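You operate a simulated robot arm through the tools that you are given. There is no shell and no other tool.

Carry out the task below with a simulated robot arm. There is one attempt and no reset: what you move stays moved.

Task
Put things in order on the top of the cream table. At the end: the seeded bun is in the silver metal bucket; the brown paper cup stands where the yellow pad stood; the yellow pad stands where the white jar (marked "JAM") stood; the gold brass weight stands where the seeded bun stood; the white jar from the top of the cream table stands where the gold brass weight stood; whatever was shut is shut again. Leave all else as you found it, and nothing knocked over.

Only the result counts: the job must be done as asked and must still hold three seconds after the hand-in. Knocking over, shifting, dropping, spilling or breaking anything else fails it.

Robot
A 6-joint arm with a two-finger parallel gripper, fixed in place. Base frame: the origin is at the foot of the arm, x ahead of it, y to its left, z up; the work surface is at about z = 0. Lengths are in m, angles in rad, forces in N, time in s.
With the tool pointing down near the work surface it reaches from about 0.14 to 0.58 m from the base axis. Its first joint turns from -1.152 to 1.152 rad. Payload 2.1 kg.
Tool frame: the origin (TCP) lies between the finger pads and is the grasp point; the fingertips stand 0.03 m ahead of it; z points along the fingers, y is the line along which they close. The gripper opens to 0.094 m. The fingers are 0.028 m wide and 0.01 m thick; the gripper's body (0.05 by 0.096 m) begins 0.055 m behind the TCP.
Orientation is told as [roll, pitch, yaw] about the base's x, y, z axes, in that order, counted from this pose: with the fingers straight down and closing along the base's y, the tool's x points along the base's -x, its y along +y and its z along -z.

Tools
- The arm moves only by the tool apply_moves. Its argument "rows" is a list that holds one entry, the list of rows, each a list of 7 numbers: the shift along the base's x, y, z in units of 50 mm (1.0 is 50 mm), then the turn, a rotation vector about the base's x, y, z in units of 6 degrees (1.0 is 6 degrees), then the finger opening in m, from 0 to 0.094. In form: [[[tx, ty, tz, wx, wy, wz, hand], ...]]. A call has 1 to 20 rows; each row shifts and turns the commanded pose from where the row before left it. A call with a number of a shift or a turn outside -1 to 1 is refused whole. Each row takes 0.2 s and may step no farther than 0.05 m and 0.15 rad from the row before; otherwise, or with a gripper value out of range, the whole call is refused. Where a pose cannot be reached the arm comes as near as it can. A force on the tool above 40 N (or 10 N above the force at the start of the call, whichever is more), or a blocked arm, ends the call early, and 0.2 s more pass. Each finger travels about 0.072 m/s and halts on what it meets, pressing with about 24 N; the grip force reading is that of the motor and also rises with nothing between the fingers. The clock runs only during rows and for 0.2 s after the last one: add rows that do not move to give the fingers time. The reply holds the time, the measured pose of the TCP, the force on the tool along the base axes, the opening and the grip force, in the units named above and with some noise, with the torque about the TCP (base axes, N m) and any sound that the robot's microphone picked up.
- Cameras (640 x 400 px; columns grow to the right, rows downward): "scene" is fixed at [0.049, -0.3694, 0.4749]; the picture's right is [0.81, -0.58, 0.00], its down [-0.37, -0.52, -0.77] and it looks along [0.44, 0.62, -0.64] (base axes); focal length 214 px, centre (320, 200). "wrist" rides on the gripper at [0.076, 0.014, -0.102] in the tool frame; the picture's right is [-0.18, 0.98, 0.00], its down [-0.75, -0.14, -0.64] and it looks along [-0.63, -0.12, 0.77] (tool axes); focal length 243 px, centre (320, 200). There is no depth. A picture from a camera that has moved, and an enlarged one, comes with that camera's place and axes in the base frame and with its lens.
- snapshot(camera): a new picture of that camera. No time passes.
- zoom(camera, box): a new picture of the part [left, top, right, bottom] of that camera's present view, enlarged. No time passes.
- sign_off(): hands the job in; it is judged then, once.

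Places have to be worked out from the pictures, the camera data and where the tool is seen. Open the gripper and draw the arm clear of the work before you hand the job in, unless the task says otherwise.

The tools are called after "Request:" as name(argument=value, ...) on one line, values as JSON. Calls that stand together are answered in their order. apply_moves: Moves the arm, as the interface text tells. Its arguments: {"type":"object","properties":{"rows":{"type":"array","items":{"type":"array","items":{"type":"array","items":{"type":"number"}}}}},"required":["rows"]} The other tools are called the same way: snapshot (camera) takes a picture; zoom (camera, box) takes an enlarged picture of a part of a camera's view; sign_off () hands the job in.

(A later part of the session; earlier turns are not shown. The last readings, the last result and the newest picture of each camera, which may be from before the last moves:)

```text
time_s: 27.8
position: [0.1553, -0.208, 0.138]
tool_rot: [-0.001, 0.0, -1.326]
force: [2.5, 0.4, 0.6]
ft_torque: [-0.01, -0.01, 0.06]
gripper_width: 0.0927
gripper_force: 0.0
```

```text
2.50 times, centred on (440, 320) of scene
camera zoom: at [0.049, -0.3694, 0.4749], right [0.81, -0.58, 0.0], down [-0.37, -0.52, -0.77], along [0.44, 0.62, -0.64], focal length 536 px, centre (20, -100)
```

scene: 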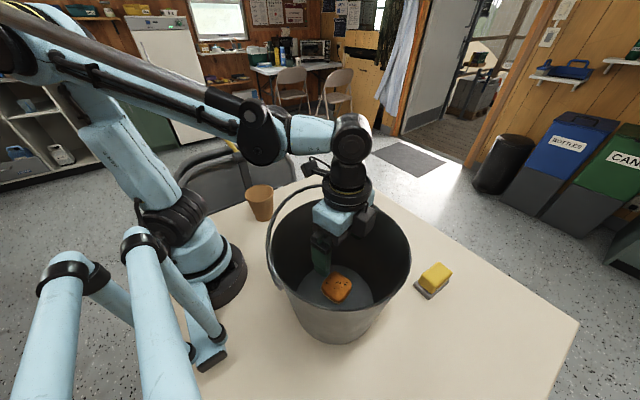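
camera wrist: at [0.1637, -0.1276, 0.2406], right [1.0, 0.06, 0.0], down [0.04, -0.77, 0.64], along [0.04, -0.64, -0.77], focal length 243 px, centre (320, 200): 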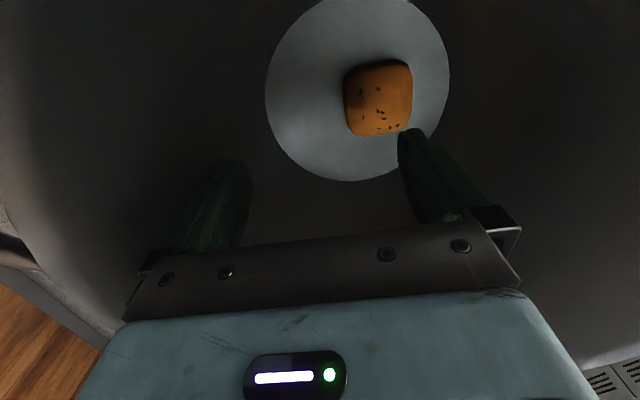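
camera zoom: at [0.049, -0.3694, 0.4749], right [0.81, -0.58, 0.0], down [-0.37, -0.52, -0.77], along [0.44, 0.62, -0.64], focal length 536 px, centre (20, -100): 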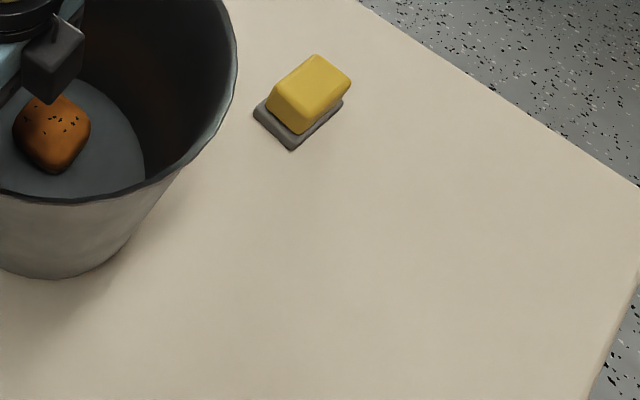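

The bucket now matches its starting outline within 1–2 px. I'll ease the finger off the wall, rise out, and head to the weight while turning the yaw back.

Request:
apply_moves(rows=[[[0.3, 0.06, 0, 0, 0, 0, 0.094], [0.3, 0.06, 0, 0, 0, 0, 0.094], [0, 0, 0.7, 0, 0, 0, 0.094], [0, 0, 0.85, 0, 0, 0, 0.094], [0, 0, 0.85, 0, 0, 0, 0.094], [0, 0, 0.85, 0, 0, 0, 0.094], [0.5, 0.34, 0, 0, 0, 1, 0.094], [0.5, 0.34, 0, 0, 0, 1, 0.094], [0.5, 0.34, 0, 0, 0, 1, 0.094], [0.5, 0.34, 0, 0, 0, 1, 0.094], [0.5, 0.34, 0, 0, 0, 1, 0.094], [0.5, 0.34, 0, 0, 0, 1, 0.094], [0.5, 0.34, 0, 0, 0, 1, 0.094], [0.5, 0.34, 0, 0, 0, 1, 0.094], [0, 0, 0, 0, 0, 1, 0.094], [0, 0, 0, 0, 0, 1, 0.094], [0, 0, 0, 0, 0, 1, 0.094], [0, 0, 0, 0, 0, 0, 0.094]]])

Request:
snapshot(camera="wrist")

Request:
snapshot(camera="scene")

Request:
zoom(camera="scene", box=[220, 140, 480, 400])

```text
time_s: 31.6
position: [0.3857, -0.0658, 0.3014]
tool_rot: [0.0, 0.0, -0.174]
force: [0.4, 0.1, -0.8]
ft_torque: [0.0, 0.01, -0.03]
gripper_width: 0.0938
gripper_force: 0.0
```

```text
taken
camera wrist: at [0.3118, -0.0386, 0.4031], right [0.35, 0.94, 0.0], down [0.72, -0.27, 0.64], along [0.6, -0.23, -0.77], focal length 243 px, centre (320, 200)
```

wrist: 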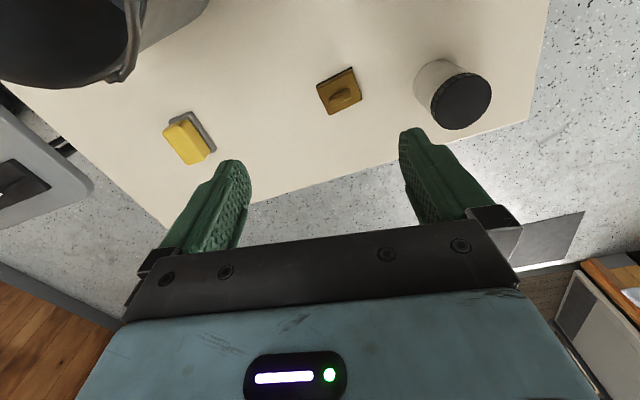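

```text
taken
```

scene: 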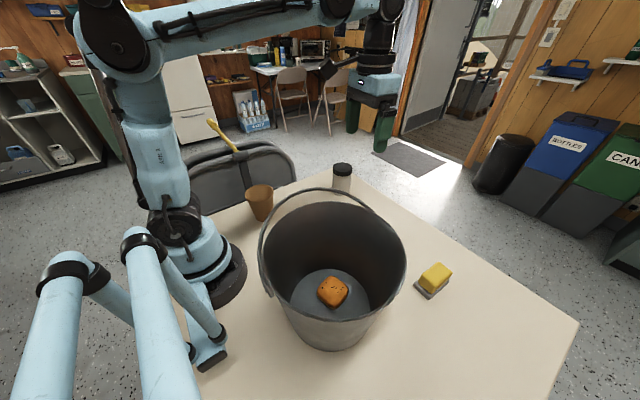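

```text
1.54 times, centred on (350, 270) of scene
camera zoom: at [0.049, -0.3694, 0.4749], right [0.81, -0.58, 0.0], down [-0.37, -0.52, -0.77], along [0.44, 0.62, -0.64], focal length 330 px, centre (274, 92)
```

zoom: 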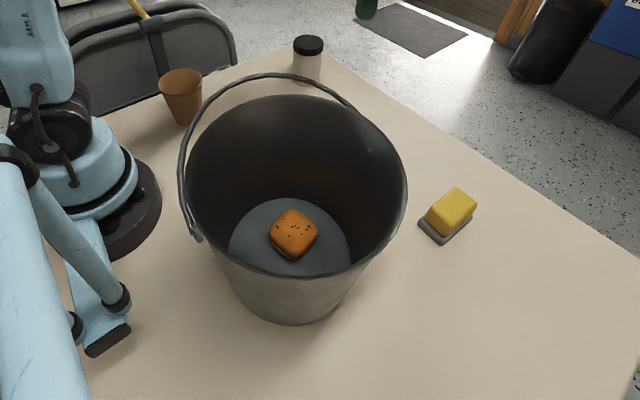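

The bucket and handle match the opening picture and the bun sits inside. Next I'll zoom on the weight and the jar from this view.

Request:
zoom(camera="wrist", box=[290, 40, 410, 140])

Request:
zoom(camera="wrist", box=[390, 40, 510, 140])

Request:
zoom(camera="wrist", box=[140, 90, 240, 180])

```text
4.00 times, centred on (350, 90) of wrist
camera zoom: at [0.3118, -0.0386, 0.4031], right [0.35, 0.94, 0.0], down [0.72, -0.27, 0.64], along [0.6, -0.23, -0.77], focal length 970 px, centre (200, 640)
```

zoom: 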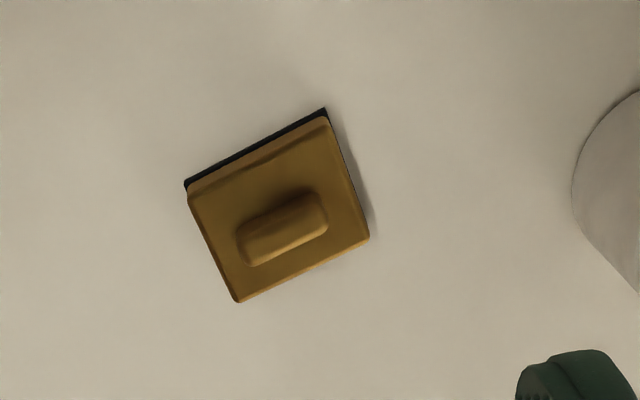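

```text
4.00 times, centred on (450, 90) of wrist
camera zoom: at [0.3118, -0.0386, 0.4031], right [0.35, 0.94, 0.0], down [0.72, -0.27, 0.64], along [0.6, -0.23, -0.77], focal length 970 px, centre (-200, 640)
```

zoom: 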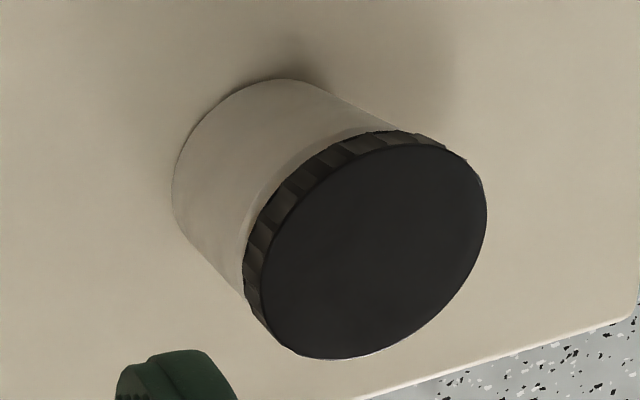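

```text
4.44 times, centred on (190, 135) of wrist
camera zoom: at [0.3118, -0.0386, 0.4031], right [0.35, 0.94, 0.0], down [0.72, -0.27, 0.64], along [0.6, -0.23, -0.77], focal length 1078 px, centre (898, 489)
```

zoom: 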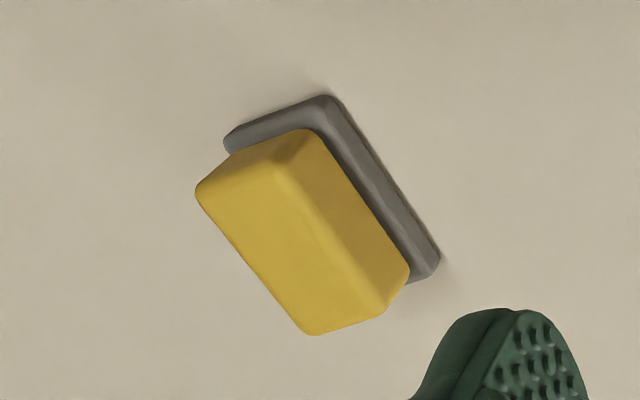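

The weight's plate is about 46×57 mm, centred at [0.428,-0.051] and turned about 6°, with a narrow grip bar along y. The jar is at [0.465,0.090] and about 0.10 tall. I'll turn to yaw -84° to close across the bar and lean 15° as needed at the bun spot, above the weight at z≈0.20.

Request:
apply_moves(rows=[[[0.066, 0.012, -0.156, 0, 0, -0.949, 0.094], [0.066, 0.012, -0.156, 0, 0, -0.949, 0.094], [0.066, 0.012, -0.156, 0, 0, -0.949, 0.094], [0.066, 0.012, -0.156, 0, 0, -0.949, 0.094], [0.066, 0.012, -0.156, 0, 0, -0.949, 0.094], [0.066, 0.012, -0.156, 0, 0, -0.949, 0.094], [0.066, 0.012, -0.156, 0, 0, -0.949, 0.094], [0.066, 0.012, -0.156, 0, 0, -0.949, 0.094], [0.066, 0.012, -0.156, 0, 0, -0.949, 0.094], [0.066, 0.012, -0.156, 0, 0, -0.949, 0.094], [0.066, 0.012, -0.156, 0, 0, -0.949, 0.094], [0.066, 0.012, -0.156, 0, 0, -0.949, 0.094], [0.066, 0.012, -0.156, 0, 0, -0.949, 0.06], [0, 0, 0, 0.829, 0.087, 0, 0.06], [0, 0, 0, 0.829, 0.087, 0, 0.06], [0, 0, 0, 0.829, 0.087, 0, 0.06], [0, 0, 0, 0, 0, 0, 0.06]]])

Request:
snapshot(camera="wrist")

Request:
snapshot(camera="scene")

```text
time_s: 35.2
position: [0.4282, -0.0577, 0.1996]
tool_rot: [0.0, 0.262, -1.466]
force: [-0.6, -0.9, 0.2]
ft_torque: [0.0, -0.01, 0.05]
gripper_width: 0.0598
gripper_force: 0.1
```

```text
taken
camera wrist: at [0.4368, -0.0094, 0.3173], right [1.0, -0.07, -0.05], down [-0.05, -0.9, 0.42], along [-0.08, -0.42, -0.9], focal length 243 px, centre (320, 200)
```

wrist: 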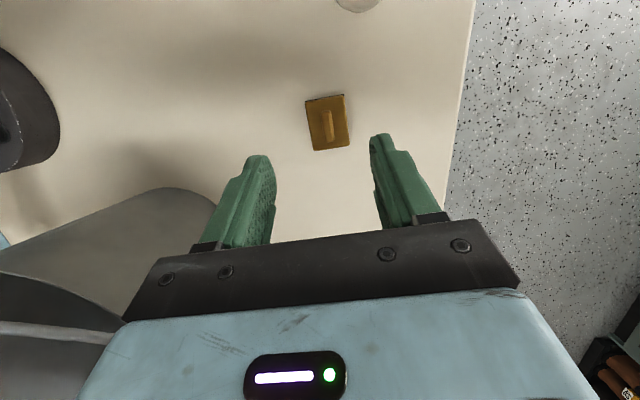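

```text
taken
```

scene: 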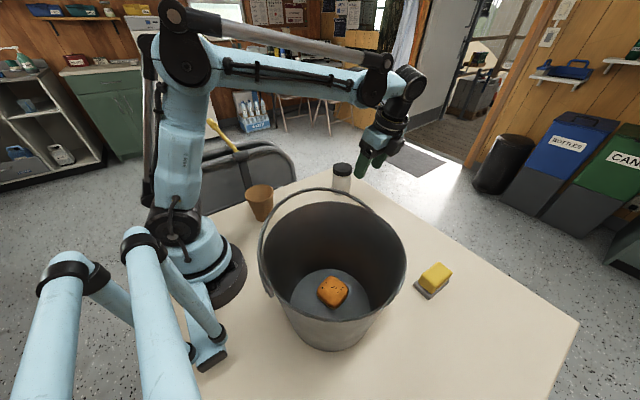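

The weight is below the fingers. I'll zoom to check the bar alignment before descending.

Request:
zoom(camera="wrist", box=[270, 70, 390, 170])

```text
4.00 times, centred on (330, 120) of wrist
camera zoom: at [0.4368, -0.0094, 0.3173], right [1.0, -0.07, -0.05], down [-0.05, -0.9, 0.42], along [-0.08, -0.42, -0.9], focal length 970 px, centre (280, 520)
```

zoom: 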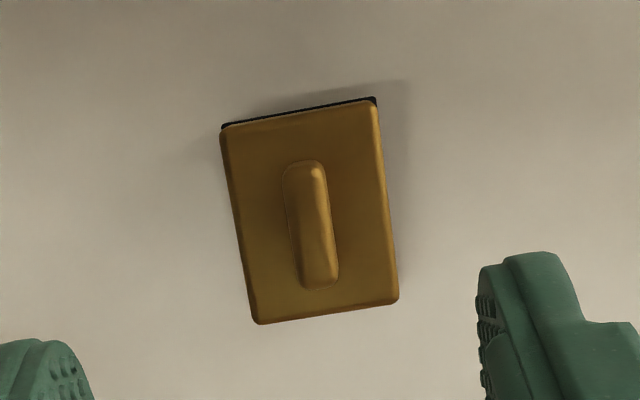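

The bar lines up with the grip and is centred at [0.4276,-0.0516]. I'll descend to z≈0.058 and look again.

Request:
apply_moves(rows=[[[0, 0, -0.7, 0, 0, 0, 0.05], [0, 0, -0.7, 0, 0, 0, 0.05], [0, 0, -0.7, 0, 0, 0, 0.05], [0, 0, -0.6, 0, 0, 0, 0.05], [0, 0, -0.1, 0, 0, 0, 0.05], [0, 0, 0, 0, 0, 0, 0.05]]])

Request:
zoom(camera="wrist", box=[200, 70, 440, 260])

```text
time_s: 36.6
position: [0.4295, -0.0571, 0.0608]
tool_rot: [0.0, 0.262, -1.466]
force: [0.0, 0.1, -0.2]
ft_torque: [-0.01, 0.0, 0.03]
gripper_width: 0.05
gripper_force: 0.0
```

```text
2.11 times, centred on (320, 165) of wrist
camera zoom: at [0.4366, -0.0095, 0.1771], right [1.0, -0.07, -0.05], down [-0.05, -0.9, 0.43], along [-0.07, -0.42, -0.9], focal length 511 px, centre (320, 274)
```

zoom: 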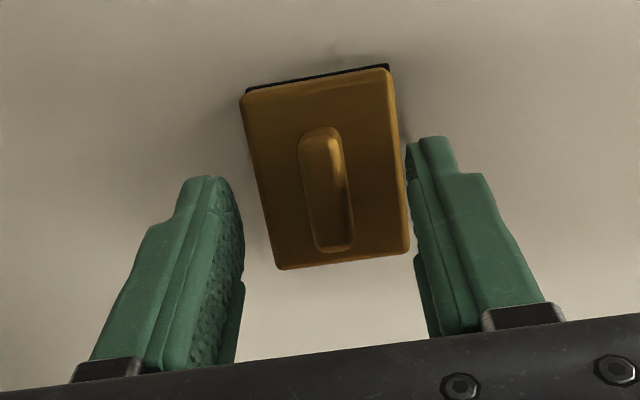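

The plate top works out at z≈0.018 and the bar top at ≈0.033. I'll reduce the lean to 10° for better finger overlap, lower to z≈0.051 and close on the bar.

Request:
apply_moves(rows=[[[0, 0, 0, -0.829, -0.087, 0, 0.05], [-0.02, 0.01, -0.1, 0, 0, 0, 0.05], [0, 0, -0.09, 0, 0, 0, 0.05], [0, 0, 0, 0, 0, 0, 0.05]]])

Request:
zoom(camera="wrist", box=[200, 70, 440, 260])

```text
time_s: 37.4
position: [0.4284, -0.0577, 0.0549]
tool_rot: [0.002, 0.175, -1.467]
force: [-1.9, -0.9, 13.1]
ft_torque: [-0.13, -0.28, 0.0]
gripper_width: 0.049
gripper_force: 0.1
stopped in row 3: the force on the tool passed its limit at 54 N (the readings are from after the stop); the commanded pose is now the measured one
```

```text
2.11 times, centred on (320, 165) of wrist
camera zoom: at [0.4346, 0.0009, 0.1679], right [1.0, -0.08, -0.03], down [-0.05, -0.86, 0.5], along [-0.07, -0.5, -0.86], focal length 511 px, centre (320, 274)
```

zoom: 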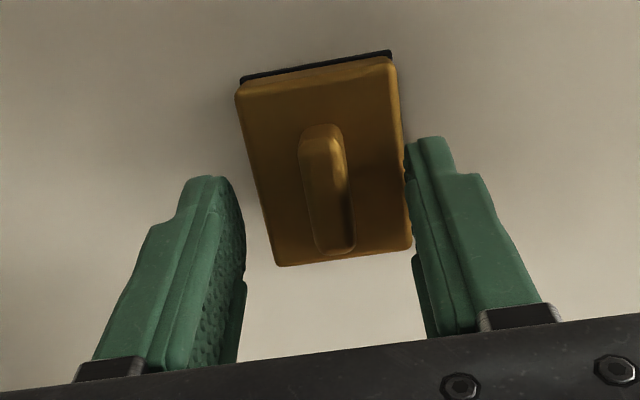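

A fingertip met the plate edge, so the plate top is at about z≈0.023. I'll raise 3 mm to clear it, then close on the bar.

Request:
apply_moves(rows=[[[0, 0, 0.06, 0, 0, 0, 0.05], [0, 0, 0, 0, 0, 0, 0.05]]])

```text
time_s: 38.0
position: [0.428, -0.0577, 0.0575]
tool_rot: [0.003, 0.174, -1.467]
force: [0.9, -0.4, -0.3]
ft_torque: [-0.02, -0.01, 0.0]
gripper_width: 0.05
gripper_force: 0.0
```

Contact is released at z=0.0575, so I'll close on the bar.

Request:
apply_moves(rows=[[[0, 0, 0, 0, 0, 0, 0.03], [0, 0, 0, 0, 0, 0, 0.012], [0, 0, 0, 0, 0, 0, 0.004], [0, 0, 0, 0, 0, 0, 0.004]]])

Request:
zoom(camera="wrist", box=[200, 70, 440, 260])

```text
time_s: 39.0
position: [0.4281, -0.0576, 0.0575]
tool_rot: [0.002, 0.175, -1.465]
force: [9.8, 0.8, 7.8]
ft_torque: [0.02, -0.29, 0.02]
gripper_width: 0.0117
gripper_force: 23.9
```

```text
2.11 times, centred on (320, 165) of wrist
camera zoom: at [0.435, 0.001, 0.1707], right [1.0, -0.08, -0.03], down [-0.05, -0.86, 0.5], along [-0.06, -0.5, -0.86], focal length 511 px, centre (320, 274)
```

zoom: 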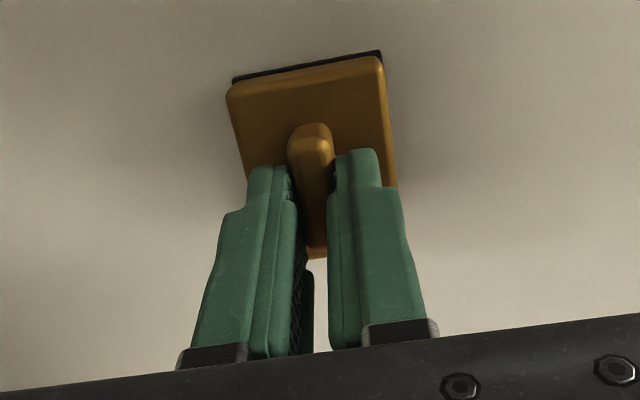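

The bar is held at 11.7 mm. I'll lift slightly and check the load and the grip.

Request:
apply_moves(rows=[[[0, 0, 0.2, 0, 0, 0, 0.004], [0, 0, 0.4, 0, 0, 0, 0.004], [0, 0, 0, 0, 0, 0, 0.004]]])

Request:
snapshot(camera="wrist")

```text
time_s: 39.8
position: [0.4285, -0.0566, 0.0898]
tool_rot: [0.0, 0.175, -1.466]
force: [-0.1, 0.3, -4.0]
ft_torque: [-0.02, -0.01, 0.02]
gripper_width: 0.0117
gripper_force: 24.1
```

```text
taken
camera wrist: at [0.4344, 0.0009, 0.2023], right [1.0, -0.08, -0.03], down [-0.05, -0.86, 0.5], along [-0.07, -0.5, -0.86], focal length 243 px, centre (320, 200)
```

wrist: 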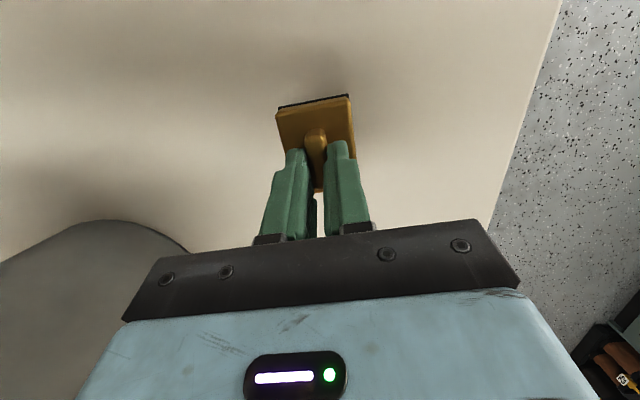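

The weight (about 0.4 kg) is held level. I'll lift to z≈0.20 and carry it around the far side of the bucket to above the bun's old spot.

Request:
apply_moves(rows=[[[0, 0, 0.735, 0, 0, 0, 0.004], [0, 0, 0.735, 0, 0, 0, 0.004], [0, 0, 0.735, 0, 0, 0, 0.004], [0.22, -0.93, 0, 0, 0, 0, 0.004], [0.22, -0.93, 0, 0, 0, 0, 0.004], [-0.2, -0.667, 0, 0, 0, 0, 0.004], [-0.2, -0.667, 0, 0, 0, 0, 0.004], [-0.2, -0.667, 0, 0, 0, 0, 0.004], [-0.4, -0.6, 0, 0, 0, 0, 0.004], [-0.4, -0.6, 0, 0, 0, 0, 0.004], [-0.4, -0.6, 0, 0, 0, 0, 0.004], [-0.618, -0.512, 0, 0, 0, 0, 0.004], [-0.618, -0.512, 0, 0, 0, 0, 0.004], [-0.618, -0.512, 0, 0, 0, 0, 0.004], [0, 0, 0, 0, 0, 0, 0.004]]])

Request:
snapshot(camera="scene")

Request:
snapshot(camera="wrist")

```text
time_s: 43.0
position: [0.2656, -0.4172, 0.1984]
tool_rot: [0.002, 0.175, -1.466]
force: [0.3, -0.4, -4.5]
ft_torque: [-0.04, -0.02, 0.0]
gripper_width: 0.0118
gripper_force: 23.7
```

```text
taken
```

scene: 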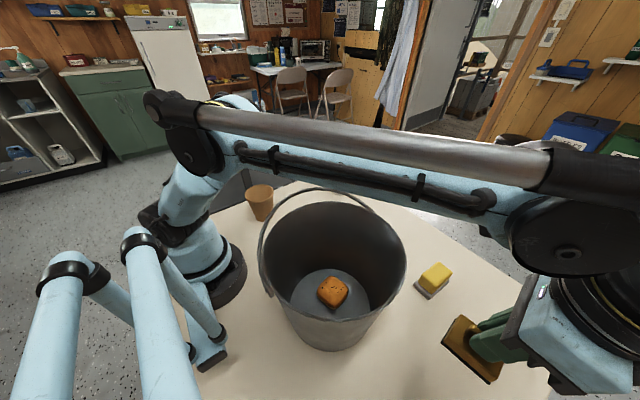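

```text
taken
camera wrist: at [0.2727, -0.3602, 0.312], right [1.0, -0.08, -0.03], down [-0.05, -0.86, 0.5], along [-0.07, -0.5, -0.86], focal length 243 px, centre (320, 200)
```

wrist: 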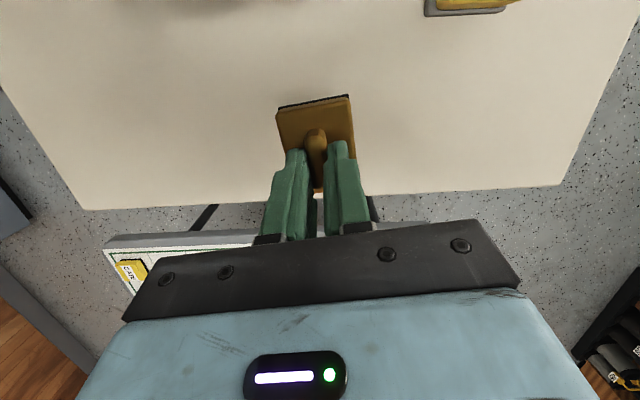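

The weight is over the bun's old place with the elbow up. I'll lower to z≈0.08 and check the pivot-to-bucket clearance.

Request:
apply_moves(rows=[[[0.01, 0, -0.6, 0, 0, 0, 0.004], [0.01, 0, -0.6, 0, 0, 0, 0.004], [0.01, 0, -0.6, 0, 0, 0, 0.004], [0, 0, -0.55, 0, 0, 0, 0.004], [0, 0, 0, 0, 0, 0, 0.004]]])

Request:
zoom(camera="scene", box=[260, 140, 640, 400])

Request:
snapshot(camera="wrist")

```text
time_s: 44.2
position: [0.268, -0.418, 0.0797]
tool_rot: [0.001, 0.174, -1.466]
force: [0.2, -0.5, -5.1]
ft_torque: [0.0, -0.02, -0.03]
gripper_width: 0.0115
gripper_force: 24.0
```

```text
1.54 times, centred on (450, 270) of scene
camera zoom: at [0.0491, -0.3694, 0.4748], right [0.81, -0.58, 0.0], down [-0.37, -0.52, -0.77], along [0.44, 0.62, -0.64], focal length 330 px, centre (120, 92)
```

zoom: 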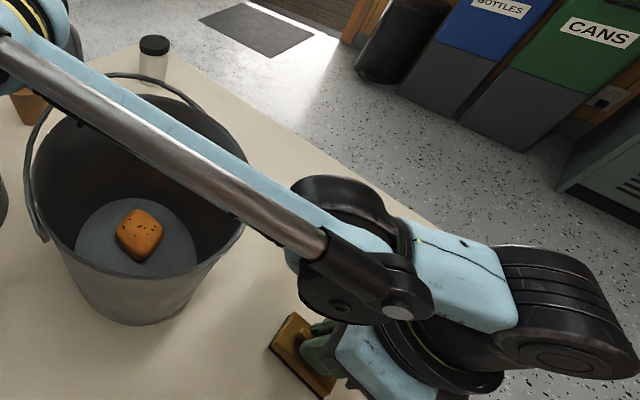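

```text
taken
camera wrist: at [0.275, -0.3604, 0.1927], right [1.0, -0.08, -0.03], down [-0.05, -0.86, 0.5], along [-0.07, -0.5, -0.86], focal length 243 px, centre (320, 200)
```

wrist: 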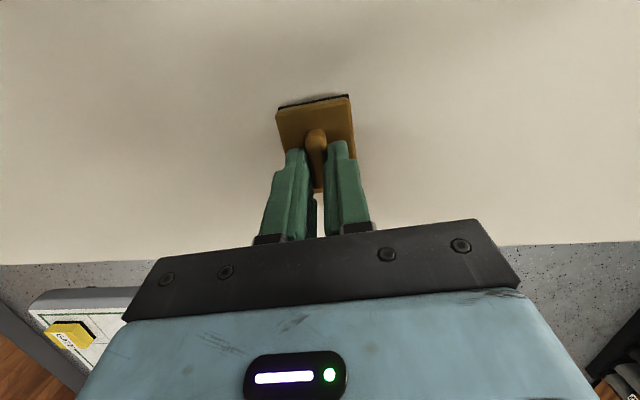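

The pivot clears the bucket. I'll lower the last 2 cm to touch down.

Request:
apply_moves(rows=[[[-0.007, 0.012, -0.2, 0, 0, 0, 0.004], [-0.007, 0.012, -0.19, 0, 0, 0, 0.004], [0, 0, -0.04, 0, 0, 0, 0.004], [0, 0, 0, 0, 0, 0, 0.004]]])

```text
time_s: 45.2
position: [0.2685, -0.4153, 0.0576]
tool_rot: [0.002, 0.175, -1.465]
force: [0.0, 0.5, -4.5]
ft_torque: [-0.01, 0.03, -0.01]
gripper_width: 0.0121
gripper_force: 24.1
```

It is still hanging, with a full load of about 4.5 N. I'll lower 1–2 mm at a time until it takes the weight.

Request:
apply_moves(rows=[[[-0.01, -0.01, -0.03, 0, 0, 0, 0.004], [0, 0, 0, 0, 0, 0, 0.004]]])

```text
time_s: 45.8
position: [0.2676, -0.4156, 0.0574]
tool_rot: [0.001, 0.175, -1.466]
force: [1.7, -2.0, 20.3]
ft_torque: [-0.02, 0.02, -0.05]
gripper_width: 0.012
gripper_force: 24.0
```

The weight now stands on the table (contact force). I'll open the fingers and lift straight off.

Request:
apply_moves(rows=[[[0, 0, 0.02, 0, 0, 0, 0.03], [0, 0, 0, 0, 0, 0, 0.045], [0, 0, 0, 0, 0, 0, 0.045], [0, 0, 0.3, 0, 0, 0, 0.045], [0, 0, 0.7, 0, 0, 0, 0.045], [0, 0, 0.7, 0, 0, 0, 0.045], [0, 0, 0, 0, 0, 0, 0.045]]])

Request:
snapshot(camera="wrist")

Request:
snapshot(camera="scene")

```text
time_s: 47.4
position: [0.2658, -0.4149, 0.1447]
tool_rot: [0.0, 0.174, -1.466]
force: [0.2, 0.5, 0.2]
ft_torque: [0.0, 0.01, 0.0]
gripper_width: 0.045
gripper_force: 0.0
```

```text
taken
camera wrist: at [0.2726, -0.3559, 0.2577], right [1.0, -0.08, -0.03], down [-0.05, -0.86, 0.5], along [-0.07, -0.5, -0.86], focal length 243 px, centre (320, 200)
```

wrist: 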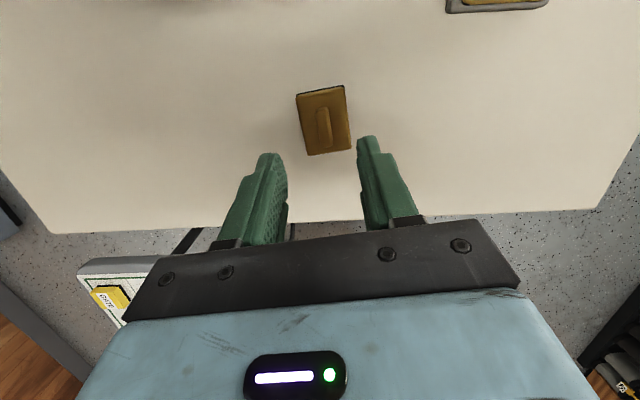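

```text
taken
```

scene: 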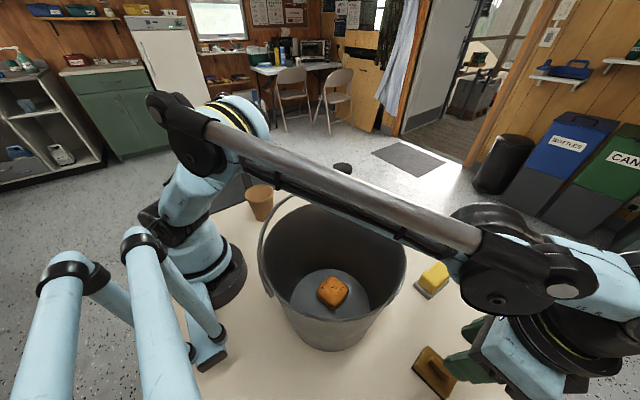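

The weight stands at the bun's old spot. I'll straighten the tool, rise to z≈0.30, and move across to hover above the jar with yaw back near 0.

Request:
apply_moves(rows=[[[0, 0, 0.4, -0.829, -0.087, 0, 0.06], [0, 0, 0.4, -0.829, -0.087, 0, 0.094], [0, 0, 0.78, 0, 0, 0, 0.094], [0, 0, 0.78, 0, 0, 0, 0.094], [0, 0, 0.75, 0, 0, 0, 0.094], [0.284, 0.721, 0, 0, 0, 1, 0.094], [0.284, 0.721, 0, 0, 0, 1, 0.094], [0.284, 0.721, 0, 0, 0, 1, 0.094], [0.284, 0.721, 0, 0, 0, 1, 0.094], [0.284, 0.721, 0, 0, 0, 1, 0.094], [0.284, 0.721, 0, 0, 0, 1, 0.094], [0.284, 0.721, 0, 0, 0, 1, 0.094], [0.284, 0.721, 0, 0, 0, 1, 0.094], [0.284, 0.721, 0, 0, 0, 1, 0.094], [0.284, 0.721, 0, 0, 0, 1, 0.094], [0.284, 0.721, 0, 0, 0, 1, 0.094], [0.284, 0.721, 0, 0, 0, 1, 0.094], [0.284, 0.721, 0, 0, 0, 1, 0.094], [0.284, 0.721, 0, 0, 0, 1, 0.094], [0, 0, 0, 0, 0, 0, 0.094]]])

Request:
snapshot(camera="wrist")

Request:
snapshot(camera="scene")

Request:
zoom(camera="scene", box=[380, 240, 500, 400])

```text
time_s: 51.6
position: [0.4658, 0.0862, 0.3]
tool_rot: [0.002, 0.0, 0.003]
force: [0.6, 0.4, 0.2]
ft_torque: [0.01, -0.01, -0.02]
gripper_width: 0.0937
gripper_force: 0.0
```

```text
taken
camera wrist: at [0.3883, 0.0991, 0.4008], right [0.18, 0.98, 0.0], down [0.75, -0.14, 0.64], along [0.63, -0.12, -0.77], focal length 243 px, centre (320, 200)
```

wrist: 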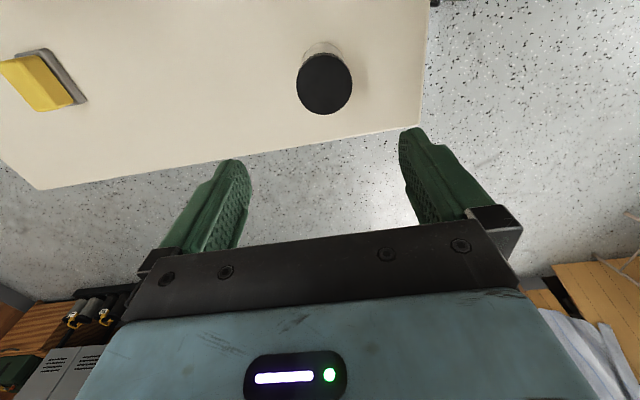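

```text
taken
```

scene: 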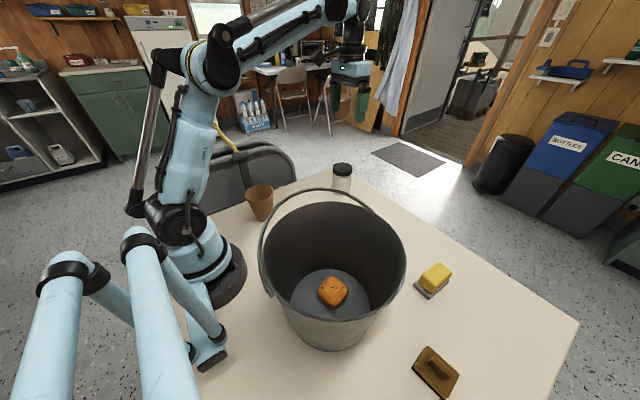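

```text
2.50 times, centred on (440, 320) of scene
camera zoom: at [0.0491, -0.3694, 0.4749], right [0.81, -0.58, 0.0], down [-0.37, -0.52, -0.77], along [0.44, 0.62, -0.64], focal length 536 px, centre (20, -100)
```

zoom: 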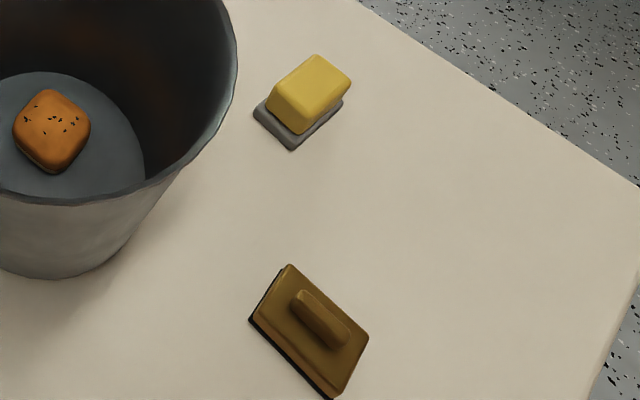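

The weight matches the bun's old outline within a few mm. The jar lid centre is at [0.465,0.089] and I'm above it. I'll descend to z≈0.062 with the fingers open around the jar.

Request:
apply_moves(rows=[[[0, 0.015, -0.8, 0, 0, 0, 0.094], [0, 0.015, -0.8, 0, 0, 0, 0.094], [0, 0.015, -0.8, 0, 0, 0, 0.094], [0, 0.01, -0.8, 0, 0, 0, 0.094], [0, 0, 0, 0, 0, 0, 0.094]]])

Request:
snapshot(camera="wrist")

```text
time_s: 52.8
position: [0.4662, 0.0917, 0.1367]
tool_rot: [0.003, 0.001, 0.0]
force: [-0.6, 0.6, -0.1]
ft_torque: [-0.01, 0.02, -0.02]
gripper_width: 0.0941
gripper_force: 0.0
```

```text
taken
camera wrist: at [0.3889, 0.1047, 0.2388], right [0.18, 0.98, 0.0], down [0.75, -0.14, 0.64], along [0.63, -0.12, -0.77], focal length 243 px, centre (320, 200)
```

wrist: 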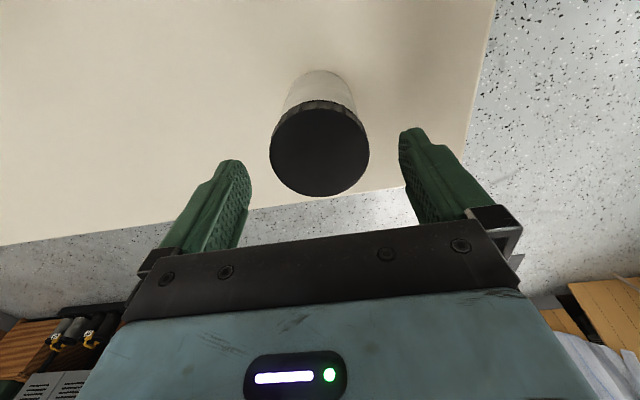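

Jar centre confirmed near [0.465,0.090]. I'll go down the last 7.5 cm and close.

Request:
apply_moves(rows=[[[-0.01, -0.015, -0.6, 0, 0, 0, 0.094], [-0.01, -0.015, -0.6, 0, 0, 0, 0.094], [0, 0, -0.28, 0, 0, 0, 0.094], [0, 0, 0, 0, 0, 0, 0.094]]])

Request:
snapshot(camera="wrist")

```text
time_s: 53.8
position: [0.4635, 0.0885, 0.0647]
tool_rot: [0.002, -0.001, 0.0]
force: [0.4, -0.3, 0.0]
ft_torque: [0.01, -0.01, 0.02]
gripper_width: 0.094
gripper_force: 0.1
```

```text
taken
camera wrist: at [0.387, 0.102, 0.1658], right [0.18, 0.98, 0.0], down [0.75, -0.14, 0.64], along [0.63, -0.12, -0.77], focal length 243 px, centre (320, 200)
```

wrist: 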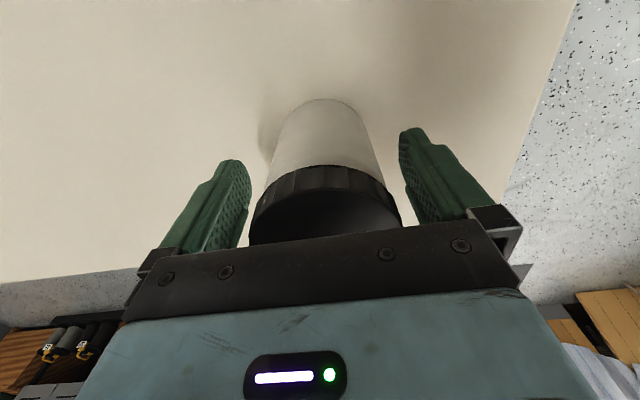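

The jar stands between the fingers. I'll close on it gently and check.

Request:
apply_moves(rows=[[[0, 0, 0, 0, 0, 0, 0.08], [0, 0, 0, 0, 0, 0, 0.07], [0, 0, 0, 0, 0, 0, 0.06], [0, 0, 0, 0, 0, 0, 0.05], [0, 0, 0, 0, 0, 0, 0.05]]])

Request:
snapshot(camera="wrist")

```text
time_s: 55.0
position: [0.4629, 0.0888, 0.0641]
tool_rot: [0.001, 0.001, 0.0]
force: [-0.7, 0.2, -0.2]
ft_torque: [-0.02, 0.02, 0.03]
gripper_width: 0.0665
gripper_force: 24.4
```

```text
taken
camera wrist: at [0.387, 0.1021, 0.1661], right [0.18, 0.98, 0.0], down [0.75, -0.14, 0.64], along [0.63, -0.12, -0.77], focal length 243 px, centre (320, 200)
```

wrist: 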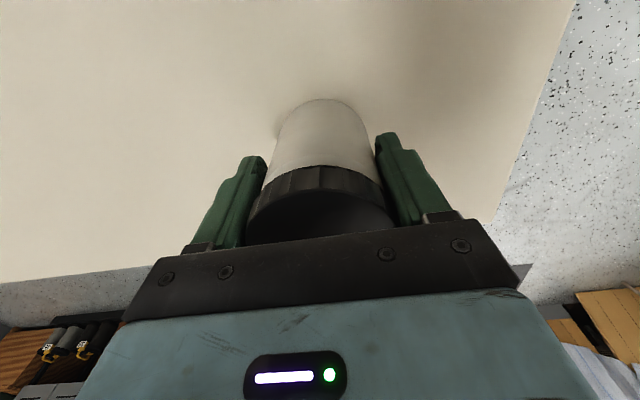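

The jar is gripped at 66.5 mm. I'll lift it, check the load, and carry it to above the weight's old spot.

Request:
apply_moves(rows=[[[0, 0, 0.3, 0, 0, 0, 0.05], [0, 0, 0.6, 0, 0, 0, 0.05], [0, 0, 0.6, 0, 0, 0, 0.05], [-0.1855, -0.7035, 0, 0, 0, 0, 0.05], [-0.1855, -0.7035, 0, 0, 0, 0, 0.05], [-0.1855, -0.7035, 0, 0, 0, 0, 0.05], [-0.1855, -0.7035, 0, 0, 0, 0, 0.05], [0, 0, 0, 0, 0, 0, 0.05]]])

Request:
snapshot(camera="wrist")

Request:
snapshot(camera="scene")

```text
time_s: 56.8
position: [0.4273, -0.0514, 0.1388]
tool_rot: [0.002, -0.001, 0.002]
force: [0.8, -1.0, -2.8]
ft_torque: [0.0, 0.01, -0.01]
gripper_width: 0.0665
gripper_force: 24.8
```

```text
taken
camera wrist: at [0.3501, -0.0382, 0.2413], right [0.18, 0.98, 0.0], down [0.75, -0.14, 0.64], along [0.63, -0.12, -0.77], focal length 243 px, centre (320, 200)
```

wrist: 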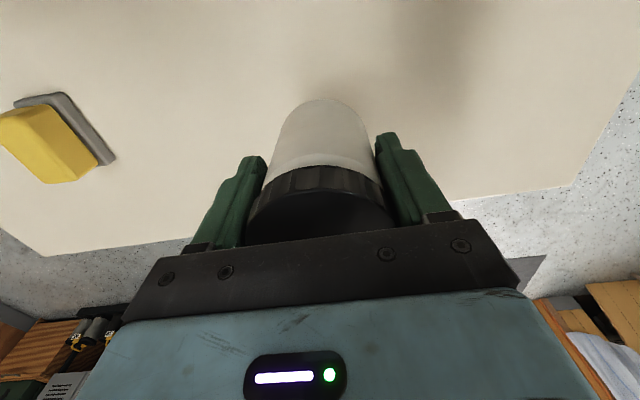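

```text
taken
```

scene: 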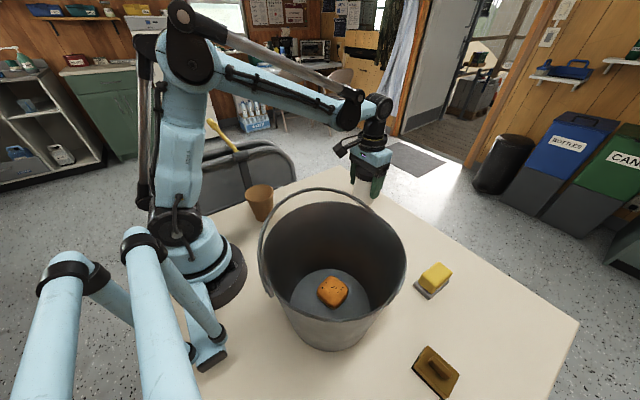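

The jar hangs steady with about 2.8 N load. I'll lower it to just above the table.

Request:
apply_moves(rows=[[[-0.01, 0, -0.5, 0, 0, 0, 0.05], [-0.01, 0, -0.5, 0, 0, 0, 0.05], [0, 0, -0.42, 0, 0, 0, 0.05], [0, 0, 0, 0, 0, 0, 0.05]]])

```text
time_s: 57.8
position: [0.427, -0.0527, 0.0681]
tool_rot: [0.003, 0.001, 0.001]
force: [0.2, -0.1, -2.9]
ft_torque: [-0.01, 0.0, 0.0]
gripper_width: 0.0664
gripper_force: 23.2
```

It is still hanging at z=0.068, so I'll lower in about 2 mm steps until it touches.

Request:
apply_moves(rows=[[[0, 0.01, -0.04, 0, 0, 0, 0.05], [0, 0, -0.03, 0, 0, 0, 0.05], [0, 0, 0, 0, 0, 0, 0.05]]])

```text
time_s: 58.6
position: [0.4262, -0.0508, 0.0641]
tool_rot: [0.004, 0.001, 0.002]
force: [0.2, -0.5, -1.8]
ft_torque: [-0.01, 0.02, 0.01]
gripper_width: 0.0665
gripper_force: 24.0
```

The load is easing (-1.8 N). One more millimetre down.

Request:
apply_moves(rows=[[[0, 0, -0.02, 0, 0, 0, 0.05], [0, 0, 0, 0, 0, 0, 0.05]]])

```text
time_s: 59.2
position: [0.4255, -0.0513, 0.064]
tool_rot: [0.001, 0.001, -0.001]
force: [-1.2, 0.9, 12.6]
ft_torque: [-0.3, -0.04, -0.01]
gripper_width: 0.0664
gripper_force: 24.2
```

The jar has touched down. I'll open fully and rise straight up.

Request:
apply_moves(rows=[[[0, 0, 0.02, 0, 0, 0, 0.075], [0, 0, 0, 0, 0, 0, 0.085], [0, 0, 0, 0, 0, 0, 0.094], [0, 0, 0, 0, 0, 0, 0.094], [0, 0, 0.5, 0, 0, 0, 0.094], [0, 0, 0.7, 0, 0, 0, 0.094], [0, 0, 0.8, 0, 0, 0, 0.094], [0, 0, 0.8, 0, 0, 0, 0.094], [0, 0, 0, 0, 0, 0, 0.094]]])

Request:
snapshot(camera="wrist")

Request:
snapshot(camera="scene")

```text
time_s: 61.2
position: [0.4275, -0.0521, 0.2041]
tool_rot: [0.002, 0.001, -0.001]
force: [-0.2, -0.5, 0.1]
ft_torque: [-0.01, -0.01, -0.01]
gripper_width: 0.094
gripper_force: 0.0
```

```text
taken
camera wrist: at [0.35, -0.0379, 0.3058], right [0.18, 0.98, 0.0], down [0.75, -0.14, 0.64], along [0.63, -0.12, -0.77], focal length 243 px, centre (320, 200)
```

wrist: 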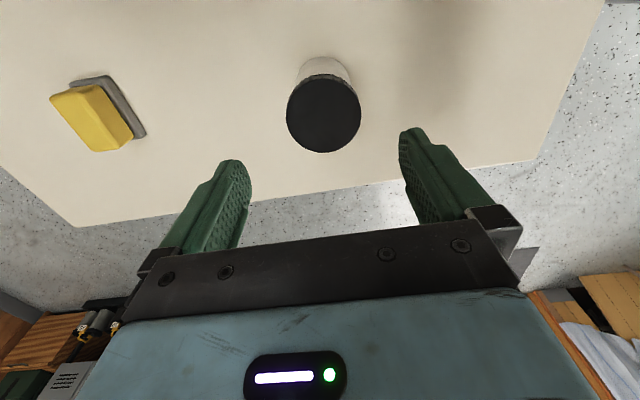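

```text
taken
```

scene: 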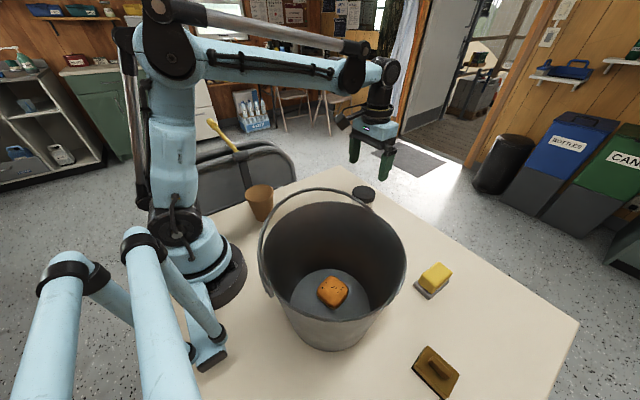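

The jar stands at about [0.427,-0.050]. I'll move to hover above the yellow pad and measure it.

Request:
apply_moves(rows=[[[-0.09, -0.86, 0.15, 0, 0, -0.08, 0.094], [-0.09, -0.86, 0.15, 0, 0, -0.08, 0.094], [-0.09, -0.86, 0.15, 0, 0, -0.08, 0.094], [-0.09, -0.86, 0.15, 0, 0, -0.08, 0.094], [-0.09, -0.86, 0, 0, 0, -0.08, 0.094], [-0.09, -0.86, 0, 0, 0, -0.02, 0.094], [0, 0, 0, 0, 0, 0, 0.094]]])

Request:
snapshot(camera="wrist")

Request:
zoom(camera="wrist", box=[270, 30, 390, 150])

```text
time_s: 62.8
position: [0.3984, -0.3103, 0.2347]
tool_rot: [0.002, 0.0, -0.045]
force: [0.5, 0.4, 0.0]
ft_torque: [0.0, 0.0, 0.01]
gripper_width: 0.0942
gripper_force: 0.0
```

```text
taken
camera wrist: at [0.3221, -0.2936, 0.3361], right [0.23, 0.97, 0.0], down [0.75, -0.18, 0.64], along [0.63, -0.15, -0.77], focal length 243 px, centre (320, 200)
```

wrist: 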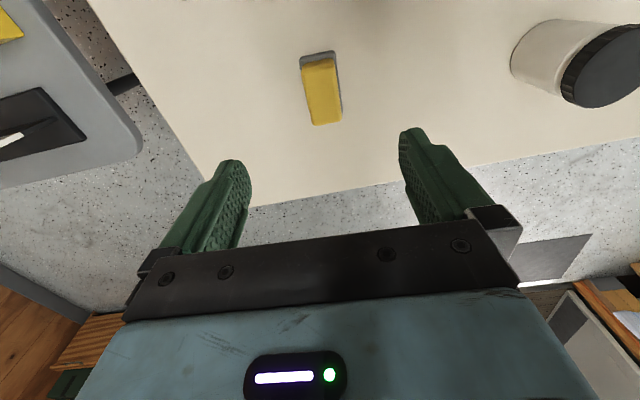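

```text
3.33 times, centred on (330, 90) of wrist
camera zoom: at [0.3221, -0.2936, 0.3361], right [0.23, 0.97, 0.0], down [0.75, -0.18, 0.64], along [0.63, -0.15, -0.77], focal length 809 px, centre (287, 567)
```

zoom: 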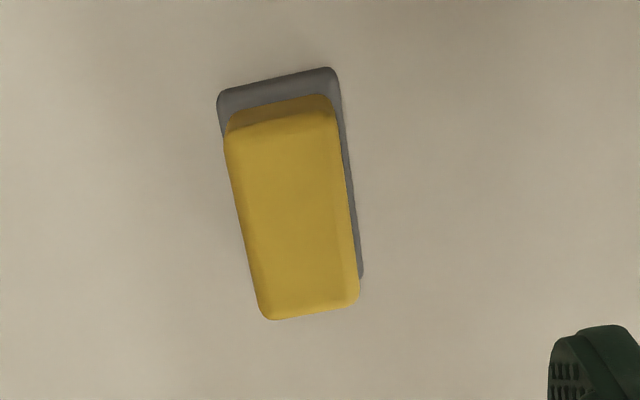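

The pad is about 75×43 mm, centred near [0.408,-0.3115] with yaw about -2.6°, matching the tool. I'll lower to z≈0.13 first to stay well within reach, then lean 15° outward.

Request:
apply_moves(rows=[[[0.104, -0.008, -0.7, 0, 0, 0, 0.08], [0.104, -0.008, -0.7, 0, 0, 0, 0.07], [0.104, -0.008, -0.7, 0, 0, 0, 0.07], [0, 0, 0, 0, 0.833, 0, 0.07], [0, 0, 0, 0, 0.833, 0, 0.07], [0, 0, 0, 0, 0.833, 0, 0.07], [0, 0, 0, 0, 0, 0, 0.07]]])

Request:
snapshot(camera="wrist")

Request:
snapshot(camera="scene")

```text
time_s: 64.4
position: [0.4163, -0.311, 0.1306]
tool_rot: [-0.013, 0.262, -0.046]
force: [-0.4, 0.1, 0.6]
ft_torque: [-0.01, 0.0, 0.03]
gripper_width: 0.0701
gripper_force: 0.0
```

```text
taken
camera wrist: at [0.3684, -0.2934, 0.2483], right [0.22, 0.97, -0.06], down [0.89, -0.18, 0.43], along [0.4, -0.15, -0.9], focal length 243 px, centre (320, 200)
```

wrist: 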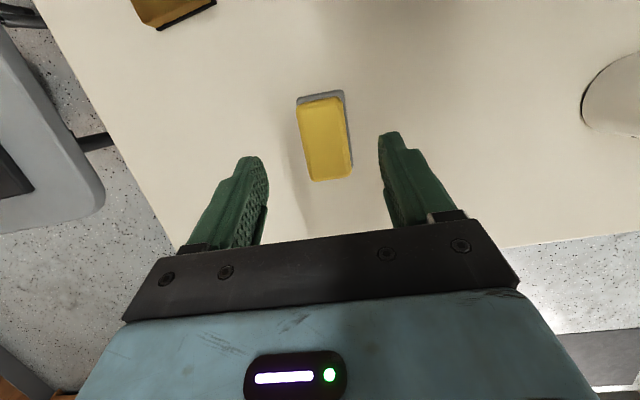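

```text
taken
```

scene: 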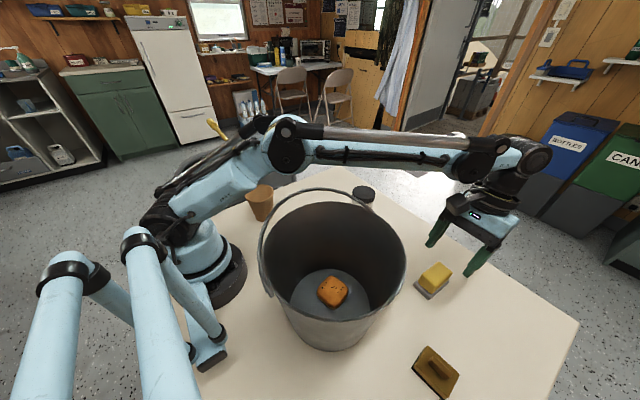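

The pad is confirmed at [0.4085,-0.3115] between the fingers. I'll descend to z≈0.075 and check.

Request:
apply_moves(rows=[[[-0.02, -0.01, -0.55, 0, 0, 0, 0.07], [-0.02, 0, -0.55, 0, 0, 0, 0.07], [0, 0, 0, 0, 0, 0, 0.07]]])

Request:
snapshot(camera="wrist")

Request:
zoom(camera="scene", box=[260, 140, 640, 400])

```text
time_s: 65.2
position: [0.4147, -0.3113, 0.0762]
tool_rot: [-0.01, 0.262, -0.045]
force: [0.1, 0.3, 0.1]
ft_torque: [-0.02, 0.0, -0.02]
gripper_width: 0.0701
gripper_force: 0.1
```

```text
taken
camera wrist: at [0.3662, -0.2942, 0.1925], right [0.22, 0.97, -0.06], down [0.89, -0.18, 0.43], along [0.41, -0.15, -0.9], focal length 243 px, centre (320, 200)
```

wrist: 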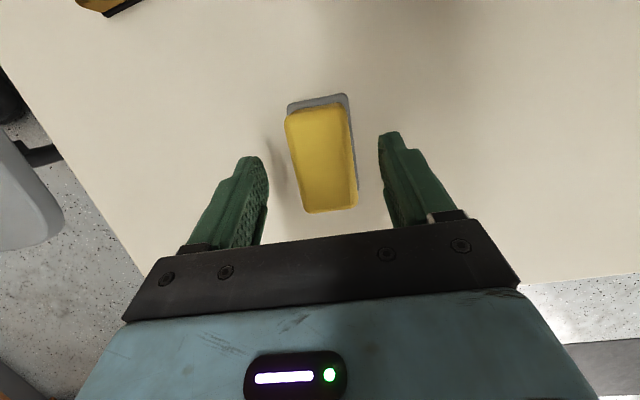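

```text
1.54 times, centred on (450, 270) of scene
camera zoom: at [0.049, -0.3694, 0.4749], right [0.81, -0.58, 0.0], down [-0.37, -0.52, -0.77], along [0.44, 0.62, -0.64], focal length 330 px, centre (120, 92)
```

zoom: 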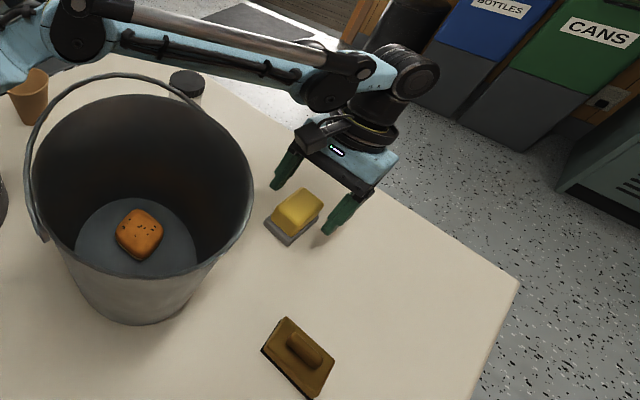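

Clearances are good. I'll lower to z≈0.041 and close on the pad.

Request:
apply_moves(rows=[[[0, 0, -0.35, 0, 0, 0, 0.07], [0, 0, -0.35, 0, 0, 0, 0.07], [0, 0, 0, 0, 0, 0, 0.07], [0, 0, 0, 0, 0, 0, 0.05], [0, 0, 0, 0, 0, 0, 0.03], [0, 0, 0, 0, 0, 0, 0.025], [0, 0, 0, 0, 0, 0, 0.025]]])

Request:
snapshot(camera="wrist")

```text
time_s: 66.8
position: [0.4146, -0.3106, 0.0395]
tool_rot: [-0.01, 0.261, -0.046]
force: [0.0, -0.6, -0.6]
ft_torque: [0.0, -0.01, 0.03]
gripper_width: 0.0431
gripper_force: 23.7
```

```text
taken
camera wrist: at [0.3666, -0.294, 0.1568], right [0.22, 0.97, -0.06], down [0.89, -0.18, 0.43], along [0.41, -0.15, -0.9], focal length 243 px, centre (320, 200)
```

wrist: 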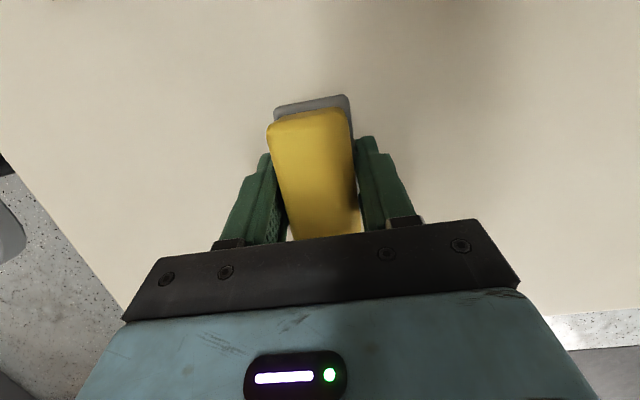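

The grip closed at 43 mm, on the grey base. To be sure the yellow block and grey base are one piece, I'll regrip slightly higher on the yellow part and lift a little.

Request:
apply_moves(rows=[[[0, 0, 0, 0, 0, 0, 0.055], [0, 0, 0, 0, 0, 0, 0.06], [0, 0, 0.18, 0, 0, 0, 0.06], [0, 0, 0, 0, 0, 0, 0.06], [0, 0, 0, 0, 0, 0, 0.04], [0, 0, 0, 0, 0, 0, 0.025], [0, 0, 0, 0, 0, 0, 0.025]]])

Request:
snapshot(camera="wrist")

```text
time_s: 68.4
position: [0.4142, -0.3106, 0.0497]
tool_rot: [-0.01, 0.262, -0.045]
force: [1.2, -0.2, 5.9]
ft_torque: [0.07, 0.0, -0.04]
gripper_width: 0.0415
gripper_force: 23.6
```

```text
taken
camera wrist: at [0.366, -0.2937, 0.1662], right [0.22, 0.97, -0.06], down [0.89, -0.18, 0.43], along [0.41, -0.15, -0.9], focal length 243 px, centre (320, 200)
```

wrist: 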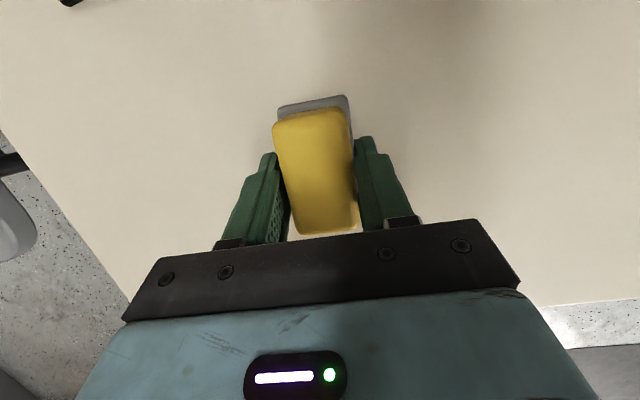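

The fingers wedge on the grey edge (41.5 mm, upward force). I'll go about 7 mm higher and close again.

Request:
apply_moves(rows=[[[0, 0, 0, 0, 0, 0, 0.055], [0, 0, 0, 0, 0, 0, 0.06], [0, 0, 0.14, 0, 0, 0, 0.06], [0, 0, 0, 0, 0, 0, 0.06], [0, 0, 0, 0, 0, 0, 0.04], [0, 0, 0, 0, 0, 0, 0.025], [0, 0, 0, 0, 0, 0, 0.025]]])

Request:
snapshot(camera="wrist")

```text
time_s: 70.0
position: [0.4125, -0.3099, 0.0571]
tool_rot: [-0.01, 0.263, -0.047]
force: [0.8, -1.4, 3.1]
ft_torque: [0.0, -0.03, -0.02]
gripper_width: 0.0411
gripper_force: 24.6
```

```text
taken
camera wrist: at [0.3657, -0.2936, 0.1736], right [0.22, 0.97, -0.06], down [0.89, -0.18, 0.43], along [0.41, -0.15, -0.9], focal length 243 px, centre (320, 200)
```

wrist: 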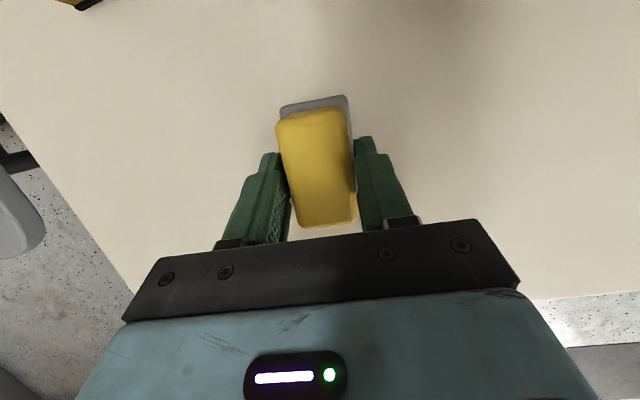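

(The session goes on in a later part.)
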